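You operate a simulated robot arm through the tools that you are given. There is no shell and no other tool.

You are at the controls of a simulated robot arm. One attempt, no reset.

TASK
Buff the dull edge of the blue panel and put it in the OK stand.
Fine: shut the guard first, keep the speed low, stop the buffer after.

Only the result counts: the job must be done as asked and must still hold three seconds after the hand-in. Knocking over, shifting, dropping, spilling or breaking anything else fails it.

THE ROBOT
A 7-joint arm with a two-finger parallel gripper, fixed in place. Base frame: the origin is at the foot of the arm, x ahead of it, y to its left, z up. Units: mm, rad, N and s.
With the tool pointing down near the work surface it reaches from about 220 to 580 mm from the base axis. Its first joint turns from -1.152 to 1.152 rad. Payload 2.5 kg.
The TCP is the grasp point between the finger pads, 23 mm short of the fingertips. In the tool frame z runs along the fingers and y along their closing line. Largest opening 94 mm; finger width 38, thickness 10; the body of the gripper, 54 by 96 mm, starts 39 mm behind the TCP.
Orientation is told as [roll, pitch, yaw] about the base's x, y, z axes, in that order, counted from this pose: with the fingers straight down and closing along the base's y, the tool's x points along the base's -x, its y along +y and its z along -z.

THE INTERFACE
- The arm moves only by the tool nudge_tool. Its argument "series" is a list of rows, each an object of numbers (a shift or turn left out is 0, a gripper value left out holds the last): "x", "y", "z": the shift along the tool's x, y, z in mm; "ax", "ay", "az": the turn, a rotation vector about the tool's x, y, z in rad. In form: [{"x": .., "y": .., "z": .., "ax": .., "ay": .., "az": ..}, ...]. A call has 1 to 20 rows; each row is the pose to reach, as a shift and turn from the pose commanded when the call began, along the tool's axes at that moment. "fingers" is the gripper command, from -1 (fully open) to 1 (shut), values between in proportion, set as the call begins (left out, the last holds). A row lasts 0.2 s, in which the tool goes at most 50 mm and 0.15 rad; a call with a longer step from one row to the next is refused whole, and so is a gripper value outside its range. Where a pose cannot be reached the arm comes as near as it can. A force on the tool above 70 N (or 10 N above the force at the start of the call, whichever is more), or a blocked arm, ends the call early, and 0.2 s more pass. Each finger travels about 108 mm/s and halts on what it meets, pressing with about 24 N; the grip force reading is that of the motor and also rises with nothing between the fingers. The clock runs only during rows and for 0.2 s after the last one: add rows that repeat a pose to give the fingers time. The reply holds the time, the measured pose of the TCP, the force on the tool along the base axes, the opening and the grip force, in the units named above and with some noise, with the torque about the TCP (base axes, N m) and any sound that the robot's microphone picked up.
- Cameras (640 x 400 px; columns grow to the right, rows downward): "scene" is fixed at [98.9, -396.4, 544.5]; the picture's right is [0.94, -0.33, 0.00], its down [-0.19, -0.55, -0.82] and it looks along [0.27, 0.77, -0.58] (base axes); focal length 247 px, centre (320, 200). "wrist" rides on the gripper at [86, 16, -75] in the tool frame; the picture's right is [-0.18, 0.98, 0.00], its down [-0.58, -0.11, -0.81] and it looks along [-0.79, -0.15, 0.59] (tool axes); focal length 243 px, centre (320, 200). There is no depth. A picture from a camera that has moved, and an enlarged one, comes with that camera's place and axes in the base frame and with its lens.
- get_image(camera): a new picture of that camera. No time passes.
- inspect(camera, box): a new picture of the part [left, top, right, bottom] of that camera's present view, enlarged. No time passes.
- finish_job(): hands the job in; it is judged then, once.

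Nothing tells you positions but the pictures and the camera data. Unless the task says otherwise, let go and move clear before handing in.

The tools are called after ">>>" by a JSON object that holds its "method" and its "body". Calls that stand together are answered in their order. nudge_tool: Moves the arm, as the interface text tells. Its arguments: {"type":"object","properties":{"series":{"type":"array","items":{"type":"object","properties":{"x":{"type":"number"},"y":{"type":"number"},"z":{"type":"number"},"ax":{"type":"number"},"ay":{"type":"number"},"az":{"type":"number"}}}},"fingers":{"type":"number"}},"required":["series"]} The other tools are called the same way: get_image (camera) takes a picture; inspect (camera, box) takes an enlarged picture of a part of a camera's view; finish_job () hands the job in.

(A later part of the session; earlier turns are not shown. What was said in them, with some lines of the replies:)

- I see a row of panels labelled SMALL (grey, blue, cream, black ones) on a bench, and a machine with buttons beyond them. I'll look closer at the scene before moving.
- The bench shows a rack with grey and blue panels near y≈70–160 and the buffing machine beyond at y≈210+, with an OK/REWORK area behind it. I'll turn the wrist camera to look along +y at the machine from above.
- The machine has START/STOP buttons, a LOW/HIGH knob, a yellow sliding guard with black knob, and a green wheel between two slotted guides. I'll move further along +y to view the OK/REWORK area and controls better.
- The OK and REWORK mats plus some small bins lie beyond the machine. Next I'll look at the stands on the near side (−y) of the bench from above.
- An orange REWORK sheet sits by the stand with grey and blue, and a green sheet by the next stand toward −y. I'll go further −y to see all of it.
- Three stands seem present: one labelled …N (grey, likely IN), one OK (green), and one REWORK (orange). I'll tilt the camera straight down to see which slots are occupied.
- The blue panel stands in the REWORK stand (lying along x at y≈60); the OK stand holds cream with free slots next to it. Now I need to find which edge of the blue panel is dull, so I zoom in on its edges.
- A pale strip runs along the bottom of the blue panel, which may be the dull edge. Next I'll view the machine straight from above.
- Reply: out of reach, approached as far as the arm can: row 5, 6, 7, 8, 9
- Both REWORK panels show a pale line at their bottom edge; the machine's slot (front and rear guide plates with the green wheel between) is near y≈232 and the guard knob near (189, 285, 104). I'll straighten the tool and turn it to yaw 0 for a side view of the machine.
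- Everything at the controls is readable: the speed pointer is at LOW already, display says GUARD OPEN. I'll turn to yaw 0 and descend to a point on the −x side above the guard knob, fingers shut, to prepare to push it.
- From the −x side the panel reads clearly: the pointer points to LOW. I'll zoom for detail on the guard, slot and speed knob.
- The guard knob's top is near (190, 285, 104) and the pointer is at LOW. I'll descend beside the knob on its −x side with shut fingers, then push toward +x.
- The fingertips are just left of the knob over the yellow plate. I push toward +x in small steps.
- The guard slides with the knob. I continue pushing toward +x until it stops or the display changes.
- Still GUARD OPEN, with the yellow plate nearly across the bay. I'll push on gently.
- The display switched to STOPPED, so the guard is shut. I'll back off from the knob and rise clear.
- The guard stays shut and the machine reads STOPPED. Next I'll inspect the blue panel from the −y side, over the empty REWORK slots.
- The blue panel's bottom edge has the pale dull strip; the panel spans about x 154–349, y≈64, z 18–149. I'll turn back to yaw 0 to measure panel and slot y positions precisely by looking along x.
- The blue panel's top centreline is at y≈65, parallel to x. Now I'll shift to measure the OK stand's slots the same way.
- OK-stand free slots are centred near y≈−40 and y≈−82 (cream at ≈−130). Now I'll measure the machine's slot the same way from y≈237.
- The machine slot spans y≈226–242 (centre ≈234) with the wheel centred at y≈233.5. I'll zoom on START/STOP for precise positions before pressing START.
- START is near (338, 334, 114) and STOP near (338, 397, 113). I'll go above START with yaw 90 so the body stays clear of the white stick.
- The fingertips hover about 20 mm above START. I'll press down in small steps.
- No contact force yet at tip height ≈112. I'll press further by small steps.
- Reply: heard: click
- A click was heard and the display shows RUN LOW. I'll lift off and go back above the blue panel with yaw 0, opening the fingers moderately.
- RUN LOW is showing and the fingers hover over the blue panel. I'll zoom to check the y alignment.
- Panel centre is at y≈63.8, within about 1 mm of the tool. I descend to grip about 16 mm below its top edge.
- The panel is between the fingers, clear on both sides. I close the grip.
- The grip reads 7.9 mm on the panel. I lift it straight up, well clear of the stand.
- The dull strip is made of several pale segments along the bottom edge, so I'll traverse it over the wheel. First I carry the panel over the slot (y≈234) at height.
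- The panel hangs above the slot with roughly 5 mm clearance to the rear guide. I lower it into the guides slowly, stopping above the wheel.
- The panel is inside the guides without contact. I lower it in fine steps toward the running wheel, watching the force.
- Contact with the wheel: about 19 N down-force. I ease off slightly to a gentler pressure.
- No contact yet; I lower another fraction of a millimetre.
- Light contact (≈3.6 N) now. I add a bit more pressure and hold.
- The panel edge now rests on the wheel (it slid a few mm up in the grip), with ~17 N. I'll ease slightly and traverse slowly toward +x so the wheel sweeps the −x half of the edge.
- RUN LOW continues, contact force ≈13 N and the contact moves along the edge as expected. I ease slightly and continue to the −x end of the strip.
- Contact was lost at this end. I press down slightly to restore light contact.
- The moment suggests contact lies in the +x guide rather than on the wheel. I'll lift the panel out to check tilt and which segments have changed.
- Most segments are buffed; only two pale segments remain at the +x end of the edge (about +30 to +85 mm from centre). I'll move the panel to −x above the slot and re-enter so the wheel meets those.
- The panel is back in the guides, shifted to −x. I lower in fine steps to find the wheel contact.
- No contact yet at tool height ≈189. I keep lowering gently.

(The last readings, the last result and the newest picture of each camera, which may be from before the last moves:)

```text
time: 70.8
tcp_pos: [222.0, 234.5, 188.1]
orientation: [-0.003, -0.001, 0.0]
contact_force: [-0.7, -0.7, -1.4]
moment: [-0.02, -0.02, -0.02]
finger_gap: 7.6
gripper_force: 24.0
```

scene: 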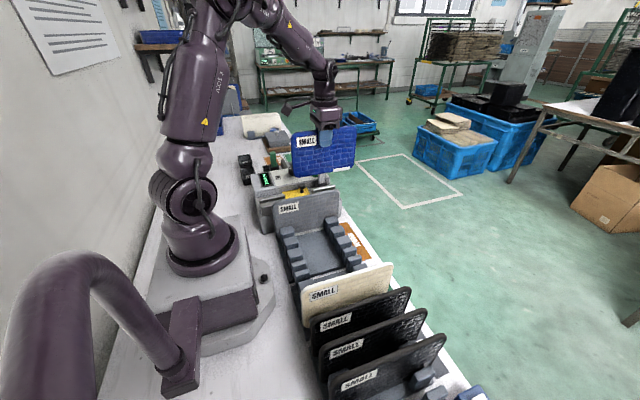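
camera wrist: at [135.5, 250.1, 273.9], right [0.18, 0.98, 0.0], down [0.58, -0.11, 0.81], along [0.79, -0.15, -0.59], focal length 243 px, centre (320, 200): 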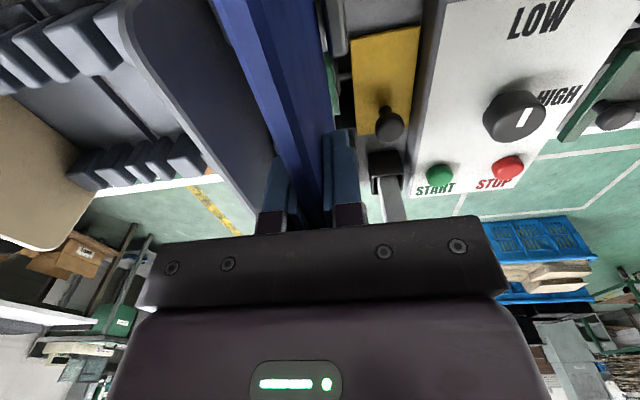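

>>> {"method": "nudge_tool", "body": {"series": [{"z": 0.5}, {"z": 1.0}, {"z": 1.0}], "fingers": 1}}

>>> {"method": "inspect", "body": {"camera": "scene", "box": [230, 120, 390, 220]}}

```text
time: 71.6
tcp_pos: [221.5, 235.2, 187.4]
orientation: [-0.001, -0.002, -0.001]
contact_force: [-0.6, -1.8, 9.5]
moment: [-0.09, 0.21, -0.02]
finger_gap: 7.6
gripper_force: 24.3
```

```text
4.00 times, centred on (310, 170) of scene
camera zoom: at [98.9, -396.4, 544.5], right [0.94, -0.33, 0.0], down [-0.19, -0.55, -0.82], along [0.27, 0.77, -0.58], focal length 987 px, centre (360, 320)
```

zoom: 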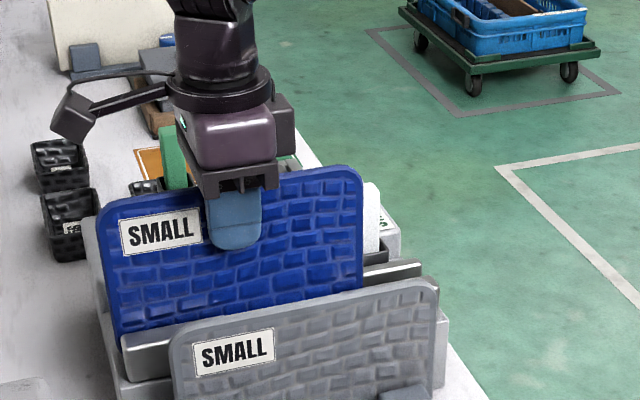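

Contact ≈9.5 N. I traverse toward −x slowly so the wheel sweeps the remaining two segments.

>>> {"method": "nudge_tool", "body": {"series": [{"x": 3}, {"x": 6}, {"x": 9}, {"x": 12}, {"x": 15}, {"x": 18}, {"x": 21}, {"x": 24}, {"x": 27}, {"x": 30}], "fingers": 1}}

```text
time: 73.8
tcp_pos: [192.3, 234.3, 187.5]
orientation: [-0.002, 0.002, -0.001]
contact_force: [3.5, -0.1, 9.5]
moment: [0.02, -0.08, -0.02]
finger_gap: 7.8
gripper_force: 23.8
```

>>> {"method": "nudge_tool", "body": {"series": [{"x": 3}, {"x": 6}, {"x": 9}, {"x": 12}, {"x": 15}, {"x": 18}, {"x": 21}, {"x": 24}, {"x": 24}, {"x": 24}], "fingers": 1}}

>>> {"method": "inspect", "body": {"camera": "scene", "box": [210, 120, 370, 220]}}

```text
time: 76.0
tcp_pos: [167.4, 233.9, 187.2]
orientation: [-0.001, 0.001, -0.001]
contact_force: [3.4, 0.2, 9.6]
moment: [0.06, -0.33, -0.03]
finger_gap: 7.9
gripper_force: 23.6
```

```text
4.00 times, centred on (290, 170) of scene
camera zoom: at [98.9, -396.4, 544.5], right [0.94, -0.33, 0.0], down [-0.19, -0.55, -0.82], along [0.27, 0.77, -0.58], focal length 987 px, centre (440, 320)
```

zoom: 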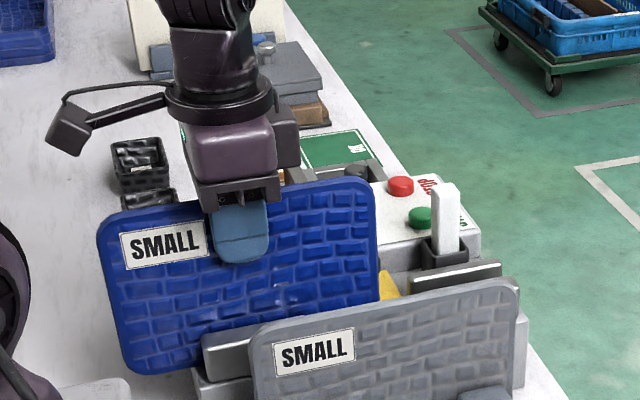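

I lift the panel out again to check the remaining segments.

>>> {"method": "nudge_tool", "body": {"series": [{"z": -10}, {"z": -25}, {"z": -45}, {"z": -70}, {"z": -95}, {"z": -105}, {"z": -105, "x": -40}, {"z": -105, "x": -80}, {"z": -105, "x": -84}, {"z": -105, "x": -84}], "fingers": 1}}

>>> {"method": "inspect", "body": {"camera": "scene", "box": [240, 110, 368, 190]}}

>>> {"method": "get_image", "body": {"camera": "wrist"}}

```text
time: 78.2
tcp_pos: [253.9, 235.2, 291.6]
orientation: [-0.002, 0.0, 0.0]
contact_force: [0.1, -0.4, 0.0]
moment: [0.03, 0.0, -0.02]
finger_gap: 8.2
gripper_force: 24.8
```

```text
5.00 times, centred on (304, 150) of scene
camera zoom: at [98.9, -396.4, 544.5], right [0.94, -0.33, 0.0], down [-0.19, -0.55, -0.82], along [0.27, 0.77, -0.58], focal length 1234 px, centre (400, 450)
```

zoom: 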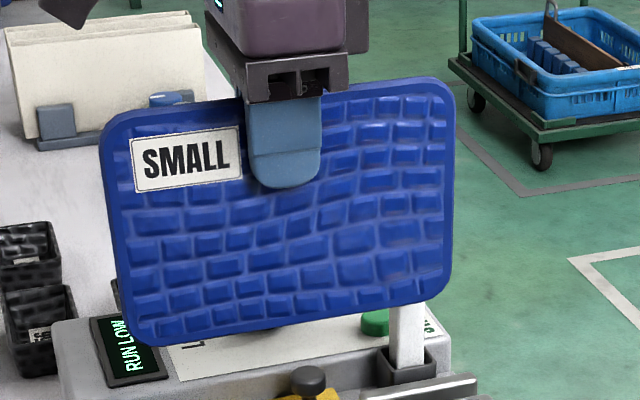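

```text
taken
camera wrist: at [166.5, 250.3, 366.0], right [0.18, 0.98, 0.0], down [0.58, -0.11, 0.81], along [0.79, -0.15, -0.59], focal length 243 px, centre (320, 200)
```

wrist: 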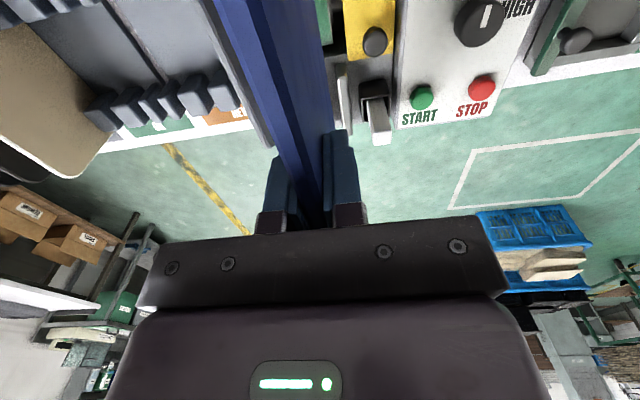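

All the pale segments appear gone. I'll zoom both views to verify, including the far side of the edge.

>>> {"method": "inspect", "body": {"camera": "scene", "box": [255, 155, 351, 185]}}

>>> {"method": "inspect", "body": {"camera": "wrist", "box": [240, 0, 368, 80]}}

>>> {"method": "inspect", "body": {"camera": "wrist", "box": [270, 60, 398, 140]}}

```text
6.67 times, centred on (303, 170) of scene
camera zoom: at [98.9, -396.4, 544.5], right [0.94, -0.33, 0.0], down [-0.19, -0.55, -0.82], along [0.27, 0.77, -0.58], focal length 1645 px, centre (433, 400)
```

zoom: 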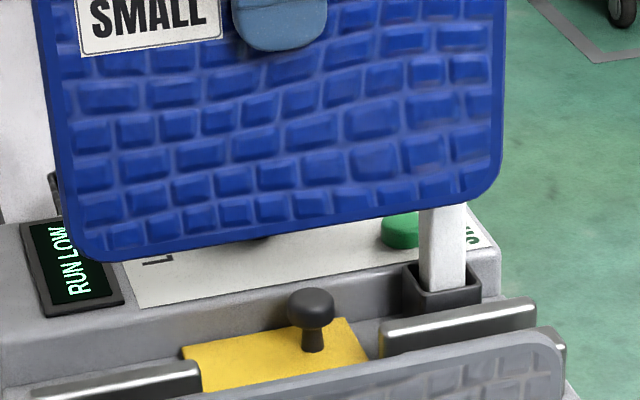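

```text
5.00 times, centred on (304, 40) of wrist
camera zoom: at [166.5, 250.3, 366.0], right [0.18, 0.98, 0.0], down [0.58, -0.11, 0.81], along [0.79, -0.15, -0.59], focal length 1213 px, centre (400, 1000)
```

zoom: 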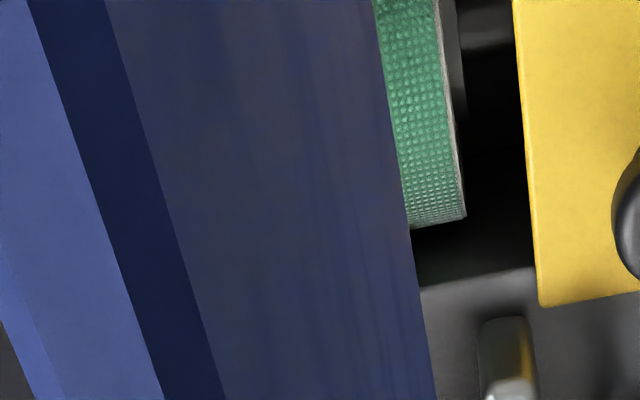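

```text
5.00 times, centred on (334, 100) of wrist
camera zoom: at [166.5, 250.3, 366.0], right [0.18, 0.98, 0.0], down [0.58, -0.11, 0.81], along [0.79, -0.15, -0.59], focal length 1213 px, centre (250, 700)
```

zoom: 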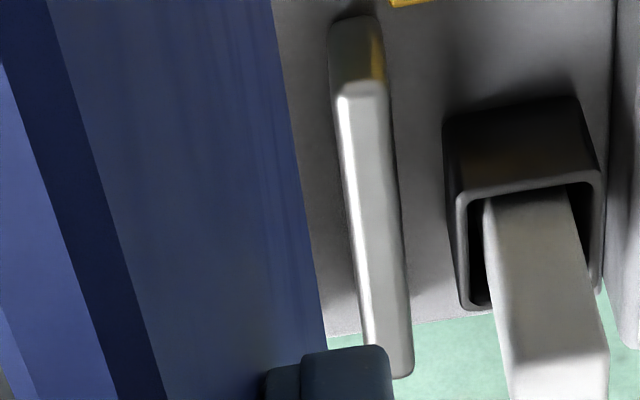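

The edge is fully buffed (all blue on both sides). Now I carry the panel at height toward the OK stand, pausing next to the free slot near y≈−40 to measure it.

>>> {"method": "nudge_tool", "body": {"series": [{"z": -9, "y": -15}, {"z": -9, "y": -45}, {"z": -9, "y": -75}, {"z": -9, "y": -105}, {"z": -9, "y": -135}, {"z": -9, "y": -165}, {"z": -9, "y": -195}, {"z": -9, "y": -225}, {"z": -9, "y": -255}, {"z": -9, "y": -285}, {"z": -9, "y": -300}, {"z": -9, "y": -300}], "fingers": 1}}

>>> {"method": "get_image", "body": {"camera": "wrist"}}

>>> {"method": "inspect", "body": {"camera": "wrist", "box": [290, 0, 418, 80]}}

>>> {"method": "inspect", "body": {"camera": "wrist", "box": [290, 60, 418, 140]}}

>>> {"method": "get_image", "body": {"camera": "scene"}}

```text
time: 80.8
tcp_pos: [251.9, -65.0, 301.5]
orientation: [-0.002, 0.001, 0.0]
contact_force: [-0.4, -0.2, -0.8]
moment: [0.01, 0.0, -0.02]
finger_gap: 7.8
gripper_force: 24.0
```

```text
taken
camera wrist: at [165.3, -50.1, 376.3], right [0.18, 0.98, 0.0], down [0.58, -0.11, 0.81], along [0.79, -0.15, -0.59], focal length 243 px, centre (320, 200)
```

wrist: 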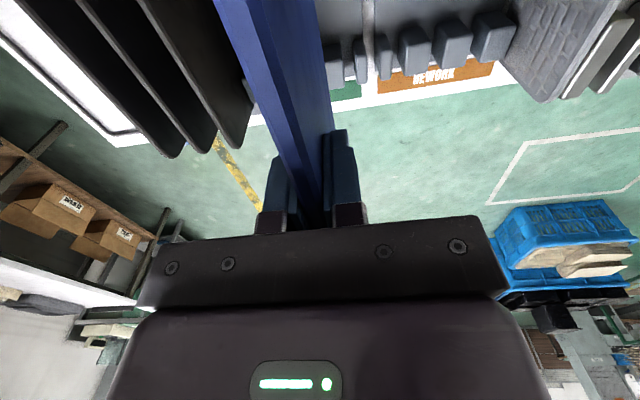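

```text
5.00 times, centred on (354, 40) of wrist
camera zoom: at [165.3, -50.1, 376.3], right [0.18, 0.98, 0.0], down [0.58, -0.11, 0.81], along [0.79, -0.15, -0.59], focal length 1213 px, centre (150, 1000)
```

zoom: 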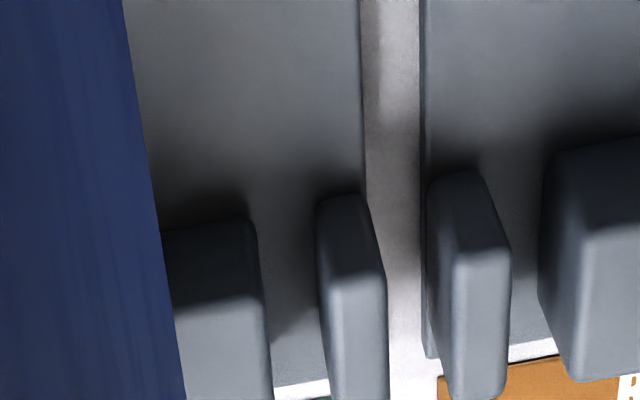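

```text
5.00 times, centred on (354, 100) of wrist
camera zoom: at [165.3, -50.1, 376.3], right [0.18, 0.98, 0.0], down [0.58, -0.11, 0.81], along [0.79, -0.15, -0.59], focal length 1213 px, centre (150, 700)
```

zoom: 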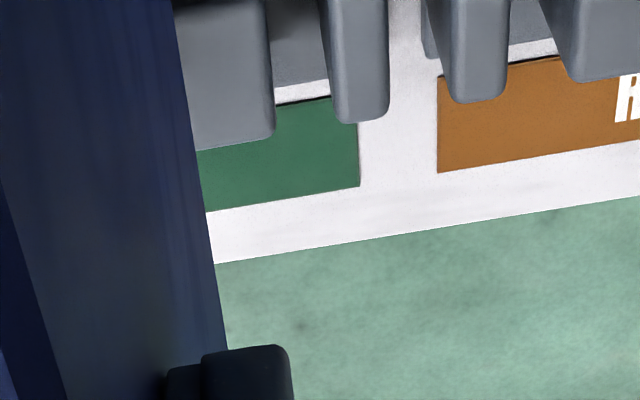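

```text
taken
```

scene: 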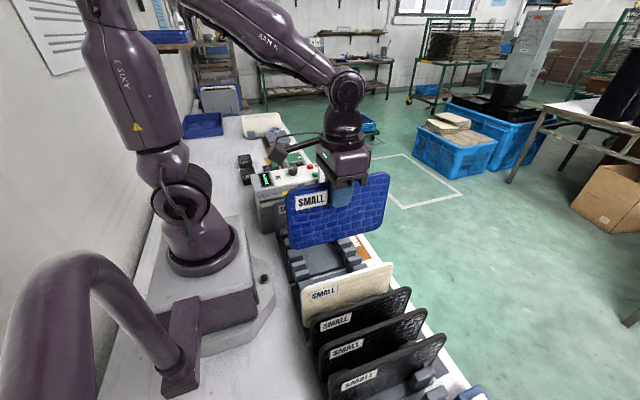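

The free OK slot spans y≈−47 to −31 (centre ≈−39.5). I move the panel over it and lower to just above the block tops for an alignment check.

>>> {"method": "nudge_tool", "body": {"series": [{"y": 13}, {"y": 25.7}, {"y": 25.7}, {"y": 25.7, "z": 25}, {"y": 25.7, "z": 50}, {"y": 25.7, "z": 75}, {"y": 25.7, "z": 100}, {"y": 25.7, "z": 118}, {"y": 25.7, "z": 118}], "fingers": 1}}

>>> {"method": "get_image", "body": {"camera": "wrist"}}

>>> {"method": "inspect", "body": {"camera": "wrist", "box": [260, 20, 420, 120]}}

>>> {"method": "inspect", "body": {"camera": "scene", "box": [270, 190, 414, 280]}}

```text
time: 82.8
tcp_pos: [250.6, -40.7, 183.8]
orientation: [-0.002, 0.001, 0.0]
contact_force: [-0.5, -0.3, -1.1]
moment: [0.0, 0.02, -0.02]
finger_gap: 7.8
gripper_force: 23.7
```

```text
taken
camera wrist: at [165.3, -24.6, 257.5], right [0.18, 0.98, 0.0], down [0.58, -0.11, 0.81], along [0.79, -0.15, -0.59], focal length 243 px, centre (320, 200)
```

wrist: 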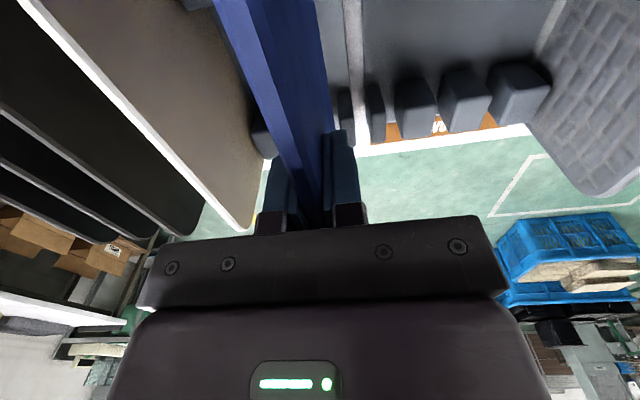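

```text
4.00 times, centred on (340, 70) of wrist
camera zoom: at [165.3, -24.6, 257.5], right [0.18, 0.98, 0.0], down [0.58, -0.11, 0.81], along [0.79, -0.15, -0.59], focal length 970 px, centre (240, 720)
```

zoom: 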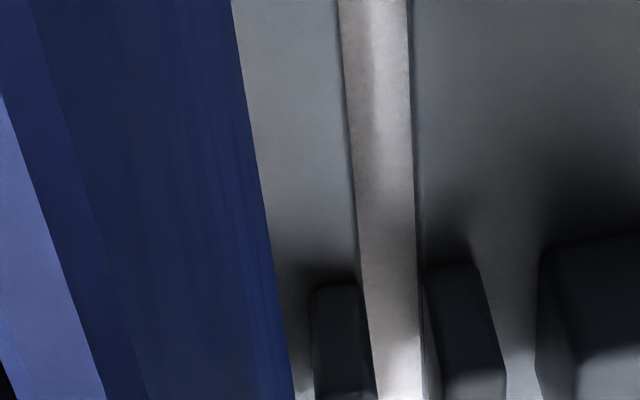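

```text
4.44 times, centred on (342, 235) of scene
camera zoom: at [98.9, -396.4, 544.5], right [0.94, -0.33, 0.0], down [-0.19, -0.55, -0.82], along [0.27, 0.77, -0.58], focal length 1097 px, centre (222, 44)
```

zoom: 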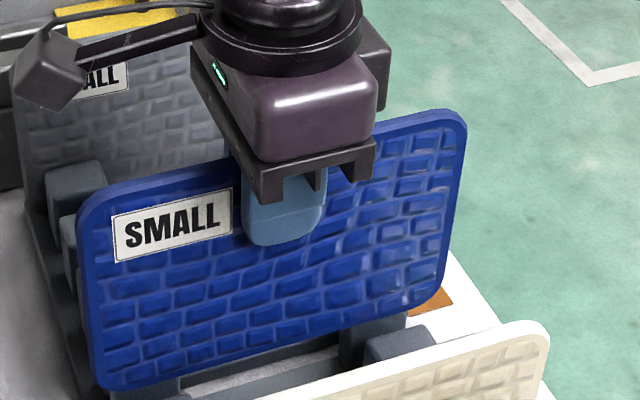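

The panel is centred over the slot with ~4 mm clearance. I lower it into the OK stand slowly.

>>> {"method": "nudge_tool", "body": {"series": [{"z": 5}, {"z": 10}, {"z": 15}, {"z": 20}, {"z": 25}, {"z": 30}, {"z": 35}, {"z": 40}, {"z": 45}, {"z": 48}, {"z": 48}], "fingers": 1}}

>>> {"method": "inspect", "body": {"camera": "scene", "box": [270, 190, 414, 280]}}

>>> {"method": "get_image", "body": {"camera": "wrist"}}

```text
time: 85.2
tcp_pos: [251.6, -39.0, 136.0]
orientation: [-0.001, 0.0, 0.001]
contact_force: [0.3, -0.4, -0.8]
moment: [-0.01, -0.01, -0.01]
finger_gap: 7.7
gripper_force: 24.0
```

```text
4.44 times, centred on (342, 235) of scene
camera zoom: at [98.9, -396.4, 544.5], right [0.94, -0.33, 0.0], down [-0.19, -0.55, -0.82], along [0.27, 0.77, -0.58], focal length 1097 px, centre (222, 44)
```

zoom: 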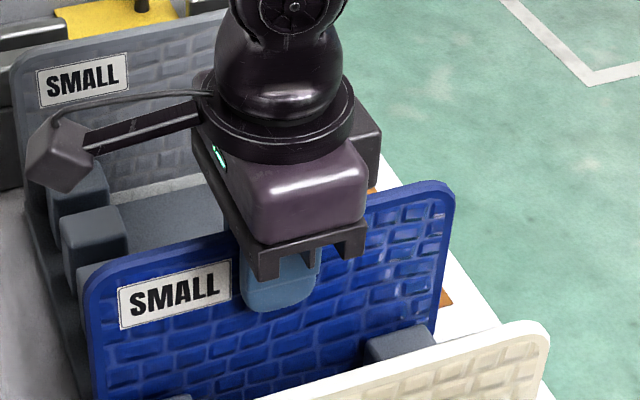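

```text
taken
camera wrist: at [165.2, -24.3, 210.3], right [0.18, 0.98, 0.0], down [0.58, -0.11, 0.81], along [0.79, -0.15, -0.59], focal length 243 px, centre (320, 200)
```

wrist: 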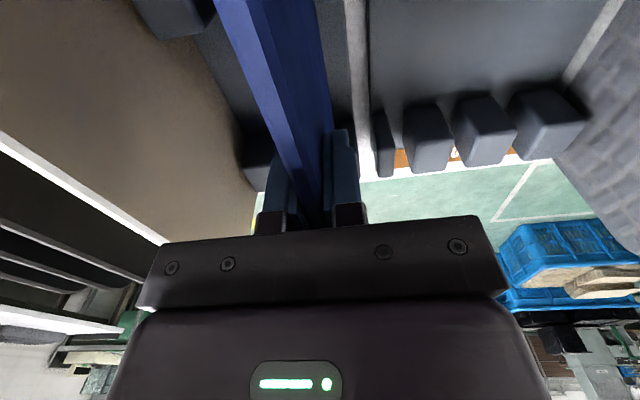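

The panel is inside the slot without contact. I lower in 1–1.5 mm steps until it seats.

>>> {"method": "nudge_tool", "body": {"series": [{"z": 1.5}, {"z": 3}, {"z": 4.5}, {"z": 6}, {"z": 6}], "fingers": 1}}

```text
time: 86.4
tcp_pos: [252.0, -39.4, 130.0]
orientation: [-0.001, 0.001, 0.0]
contact_force: [0.2, -0.2, -1.1]
moment: [0.0, -0.01, -0.04]
finger_gap: 7.9
gripper_force: 23.8
```

>>> {"method": "nudge_tool", "body": {"series": [{"z": 1}, {"z": 2}, {"z": 3}, {"z": 3}], "fingers": 1}}

```text
time: 87.4
tcp_pos: [252.4, -40.0, 126.7]
orientation: [-0.001, -0.002, -0.001]
contact_force: [-3.9, 1.2, 19.9]
moment: [0.09, 0.04, 0.01]
finger_gap: 7.9
gripper_force: 24.0
```

It's seated (≈20 N contact at the expected height). I release the grip by opening moderately.

>>> {"method": "nudge_tool", "body": {"series": [{"z": -0.5}, {"z": -0.5}, {"z": -0.5}, {"z": -0.5}], "fingers": 0}}

>>> {"method": "get_image", "body": {"camera": "wrist"}}

>>> {"method": "inspect", "body": {"camera": "scene", "box": [270, 190, 414, 280]}}

```text
time: 88.4
tcp_pos: [251.0, -39.8, 127.9]
orientation: [-0.002, 0.0, -0.001]
contact_force: [0.7, -0.3, -0.3]
moment: [0.04, -0.01, 0.02]
finger_gap: 46.8
gripper_force: 0.2
```

```text
taken
camera wrist: at [165.5, -24.6, 201.7], right [0.18, 0.98, 0.0], down [0.58, -0.11, 0.81], along [0.79, -0.15, -0.59], focal length 243 px, centre (320, 200)
```

wrist: 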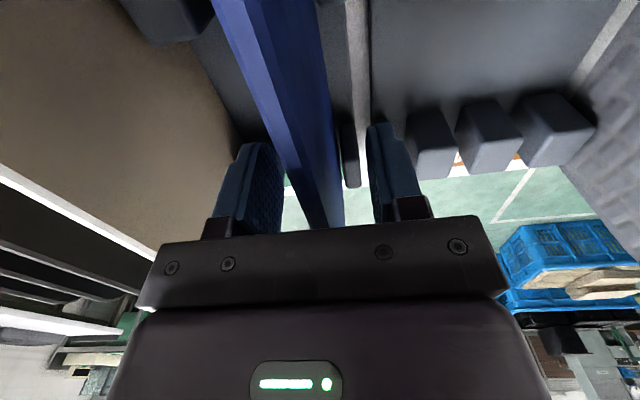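

```text
4.44 times, centred on (342, 235) of scene
camera zoom: at [98.9, -396.4, 544.5], right [0.94, -0.33, 0.0], down [-0.19, -0.55, -0.82], along [0.27, 0.77, -0.58], focal length 1097 px, centre (222, 44)
```

zoom: 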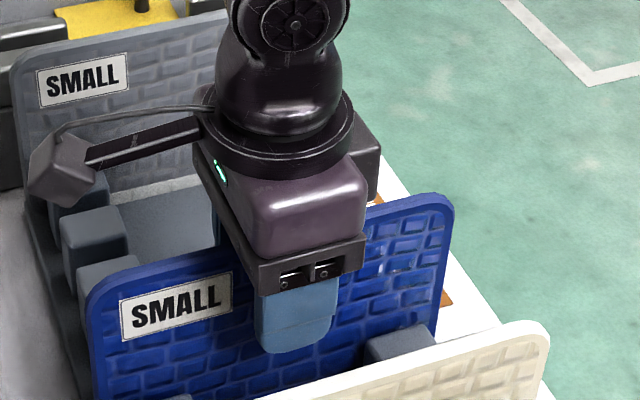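

The panel stands freely in the slot. I rise straight up and clear.

>>> {"method": "nudge_tool", "body": {"series": [{"z": -10}, {"z": -25}, {"z": -50}, {"z": -80}, {"z": -115}, {"z": -155}, {"z": -170}, {"z": -170}], "fingers": 0}}

>>> {"method": "inspect", "body": {"camera": "scene", "box": [250, 180, 410, 280]}}

>>> {"method": "get_image", "body": {"camera": "wrist"}}

```text
time: 90.2
tcp_pos: [251.2, -40.4, 296.4]
orientation: [-0.001, -0.001, -0.001]
contact_force: [0.0, 0.1, 0.6]
moment: [0.0, 0.0, -0.04]
finger_gap: 47.0
gripper_force: 0.1
```

```text
4.00 times, centred on (330, 230) of scene
camera zoom: at [98.9, -396.4, 544.5], right [0.94, -0.33, 0.0], down [-0.19, -0.55, -0.82], along [0.27, 0.77, -0.58], focal length 987 px, centre (280, 80)
```

zoom: 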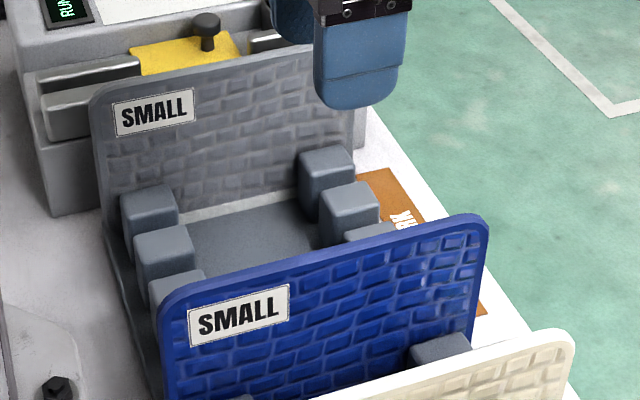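

```text
taken
camera wrist: at [164.9, -23.9, 371.1], right [0.18, 0.98, 0.0], down [0.58, -0.11, 0.81], along [0.79, -0.15, -0.59], focal length 243 px, centre (320, 200)
```

wrist: 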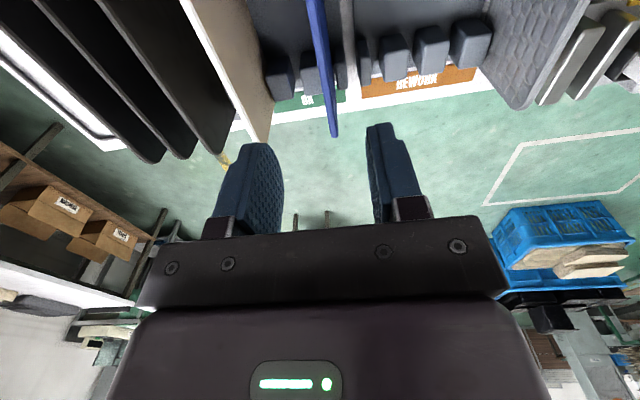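

The blue panel sits in the OK stand beside the OK label. Now I go to STOP with yaw 90 and fingers shut.

>>> {"method": "nudge_tool", "body": {"series": [{"x": -6.6, "y": 33.6, "az": -0.1208}, {"x": -13.3, "y": 67.2, "az": -0.2416}, {"x": -20, "y": 100.8, "az": -0.3625}, {"x": -26.6, "y": 134.5, "az": -0.4833}, {"x": -33.3, "y": 168, "az": -0.6042}, {"x": -40, "y": 201.7, "az": -0.725}, {"x": -46.6, "y": 235.3, "az": -0.8458}, {"x": -53.2, "y": 269, "az": -0.9666}, {"x": -60, "y": 302.5, "az": -1.0875}, {"x": -66.5, "y": 336, "az": -1.2083}, {"x": -73.2, "y": 370, "az": -1.3291}, {"x": -80, "y": 403.4, "az": -1.45}, {"x": -86.5, "y": 437, "az": -1.5708}, {"x": -86.5, "y": 437, "az": -1.5708}, {"x": -86.5, "y": 437, "z": 45, "az": -1.5708}, {"x": -86.5, "y": 437, "z": 90, "az": -1.5708}, {"x": -86.5, "y": 437, "z": 125, "az": -1.5708}, {"x": -86.5, "y": 437, "z": 138, "az": -1.5708}, {"x": -86.5, "y": 437, "z": 138, "az": -1.5708}], "fingers": 1}}

>>> {"method": "get_image", "body": {"camera": "wrist"}}

>>> {"method": "inspect", "body": {"camera": "scene", "box": [230, 120, 390, 220]}}

```text
time: 94.2
tcp_pos: [337.9, 397.1, 157.9]
orientation: [0.0, 0.0, 1.571]
contact_force: [0.0, -0.3, 0.0]
moment: [0.02, 0.04, -0.02]
finger_gap: 0.0
gripper_force: 24.1
```

```text
taken
camera wrist: at [322.2, 309.4, 232.7], right [-0.98, 0.18, 0.0], down [0.11, 0.58, 0.81], along [0.15, 0.79, -0.59], focal length 243 px, centre (320, 200)
```

wrist: 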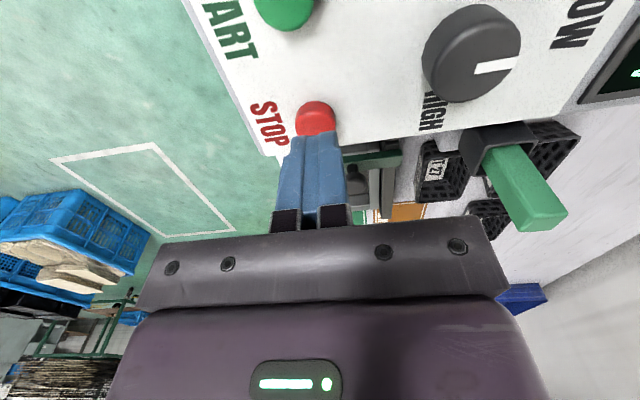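

```text
4.00 times, centred on (310, 170) of scene
camera zoom: at [98.9, -396.4, 544.5], right [0.94, -0.33, 0.0], down [-0.19, -0.55, -0.82], along [0.27, 0.77, -0.58], focal length 987 px, centre (360, 320)
```

zoom: 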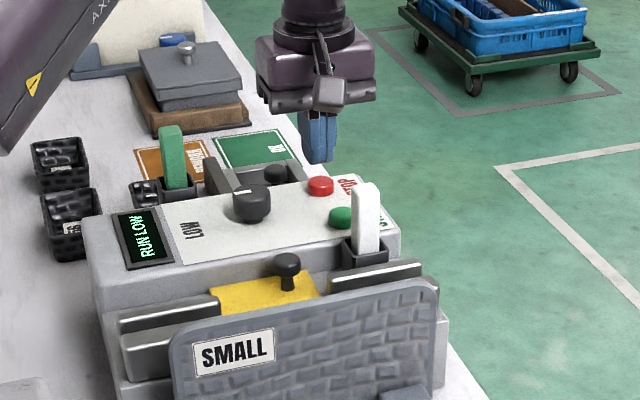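

The fingers are over STOP just as they were over START. I press down in small steps.

>>> {"method": "nudge_tool", "body": {"series": [{"z": 8}, {"z": 15}, {"z": 20}, {"z": 23}, {"z": 25}, {"z": 27}, {"z": 28.5}, {"z": 28.5}], "fingers": 1}}

>>> {"method": "inspect", "body": {"camera": "scene", "box": [230, 120, 390, 220]}}

```text
time: 96.0
tcp_pos: [338.7, 398.0, 129.0]
orientation: [0.0, 0.003, 1.57]
contact_force: [-0.4, -3.2, 3.7]
moment: [-0.04, -0.02, 0.0]
finger_gap: 0.0
gripper_force: 24.2
heard: click
```

```text
4.00 times, centred on (310, 170) of scene
camera zoom: at [98.9, -396.4, 544.5], right [0.94, -0.33, 0.0], down [-0.19, -0.55, -0.82], along [0.27, 0.77, -0.58], focal length 987 px, centre (360, 320)
```

zoom: 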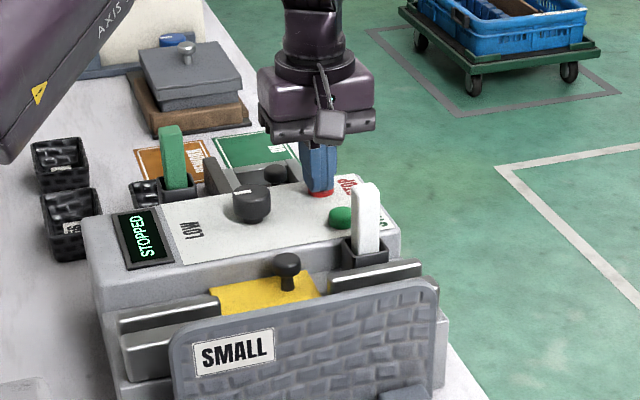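

STOP clicked and the display shows STOPPED. I lift clear and make a final check of everything.

>>> {"method": "nudge_tool", "body": {"series": [{"z": -20}, {"z": -60}, {"z": -100}, {"z": -140}, {"z": -170}, {"z": -170}], "fingers": 1}}

>>> {"method": "get_image", "body": {"camera": "scene"}}

>>> {"method": "inspect", "body": {"camera": "scene", "box": [230, 120, 390, 220]}}

>>> {"method": "inspect", "body": {"camera": "scene", "box": [260, 190, 452, 310]}}

```text
time: 97.4
tcp_pos: [339.7, 396.5, 299.9]
orientation: [-0.001, 0.001, 1.571]
contact_force: [0.6, -0.6, 0.4]
moment: [0.01, 0.02, 0.02]
finger_gap: 0.1
gripper_force: 23.9
```

```text
taken
```

scene: 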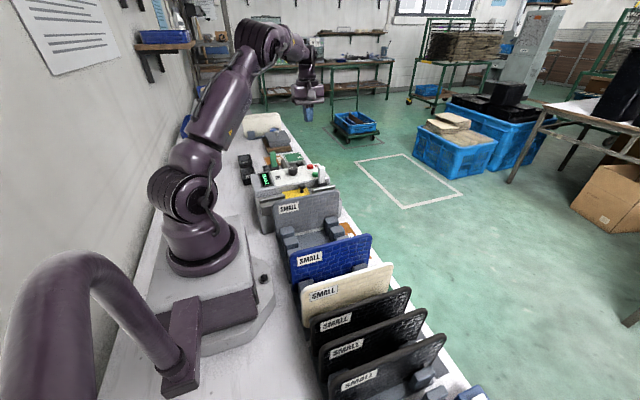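

```text
4.00 times, centred on (310, 170) of scene
camera zoom: at [98.9, -396.4, 544.5], right [0.94, -0.33, 0.0], down [-0.19, -0.55, -0.82], along [0.27, 0.77, -0.58], focal length 987 px, centre (360, 320)
```

zoom: 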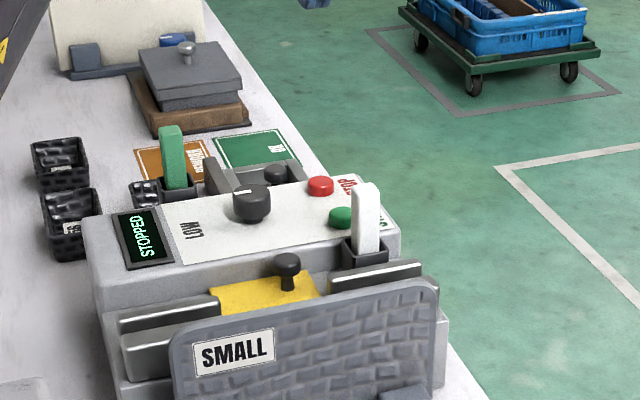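

```text
3.33 times, centred on (356, 250) of scene
camera zoom: at [98.9, -396.4, 544.5], right [0.94, -0.33, 0.0], down [-0.19, -0.55, -0.82], along [0.27, 0.77, -0.58], focal length 823 px, centre (200, 33)
```

zoom: 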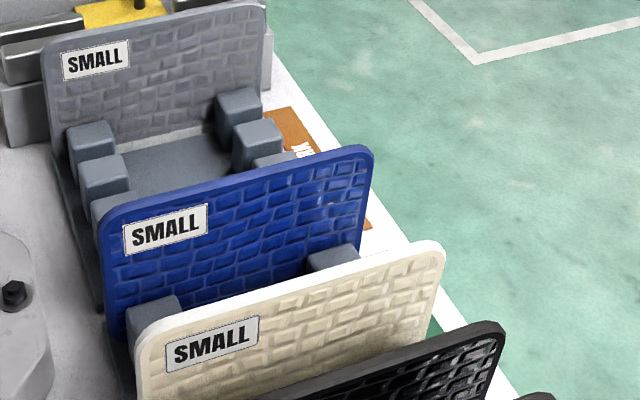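

The buffer reads STOPPED with the guard shut and speed at LOW. The blue panel, with its edge fully buffed, stands in the OK stand, nothing else has moved, and the arm is clear. I hand in the job.

>>> {"method": "finish_job", "body": {}}

```text
The job is handed in.
```

The blue panel's dull edge is buffed, and the panel is standing in the OK stand. I've handed the job in, but I haven't seen the verdict.

- **Guard:** I shut it before starting, and the display changed from GUARD OPEN to STOPPED.
- **Speed:** the dial was already on LOW, so I left it there. The display read RUN LOW while the buffer ran.
- **Buffing:** the first pass left two pale segments at one end, so I did a second pass. After that no pale segments were visible from either side. The panel slid a few millimetres in the gripper when it first touched the wheel.
- **OK stand:** the panel is in the free slot at the REWORK end of the stand. It stayed upright after I let go.
- **Stop:** I pressed STOP after setting the panel down, and the display reads STOPPED.

In the last pictures nothing else on the bench looked moved, and the arm was clear.
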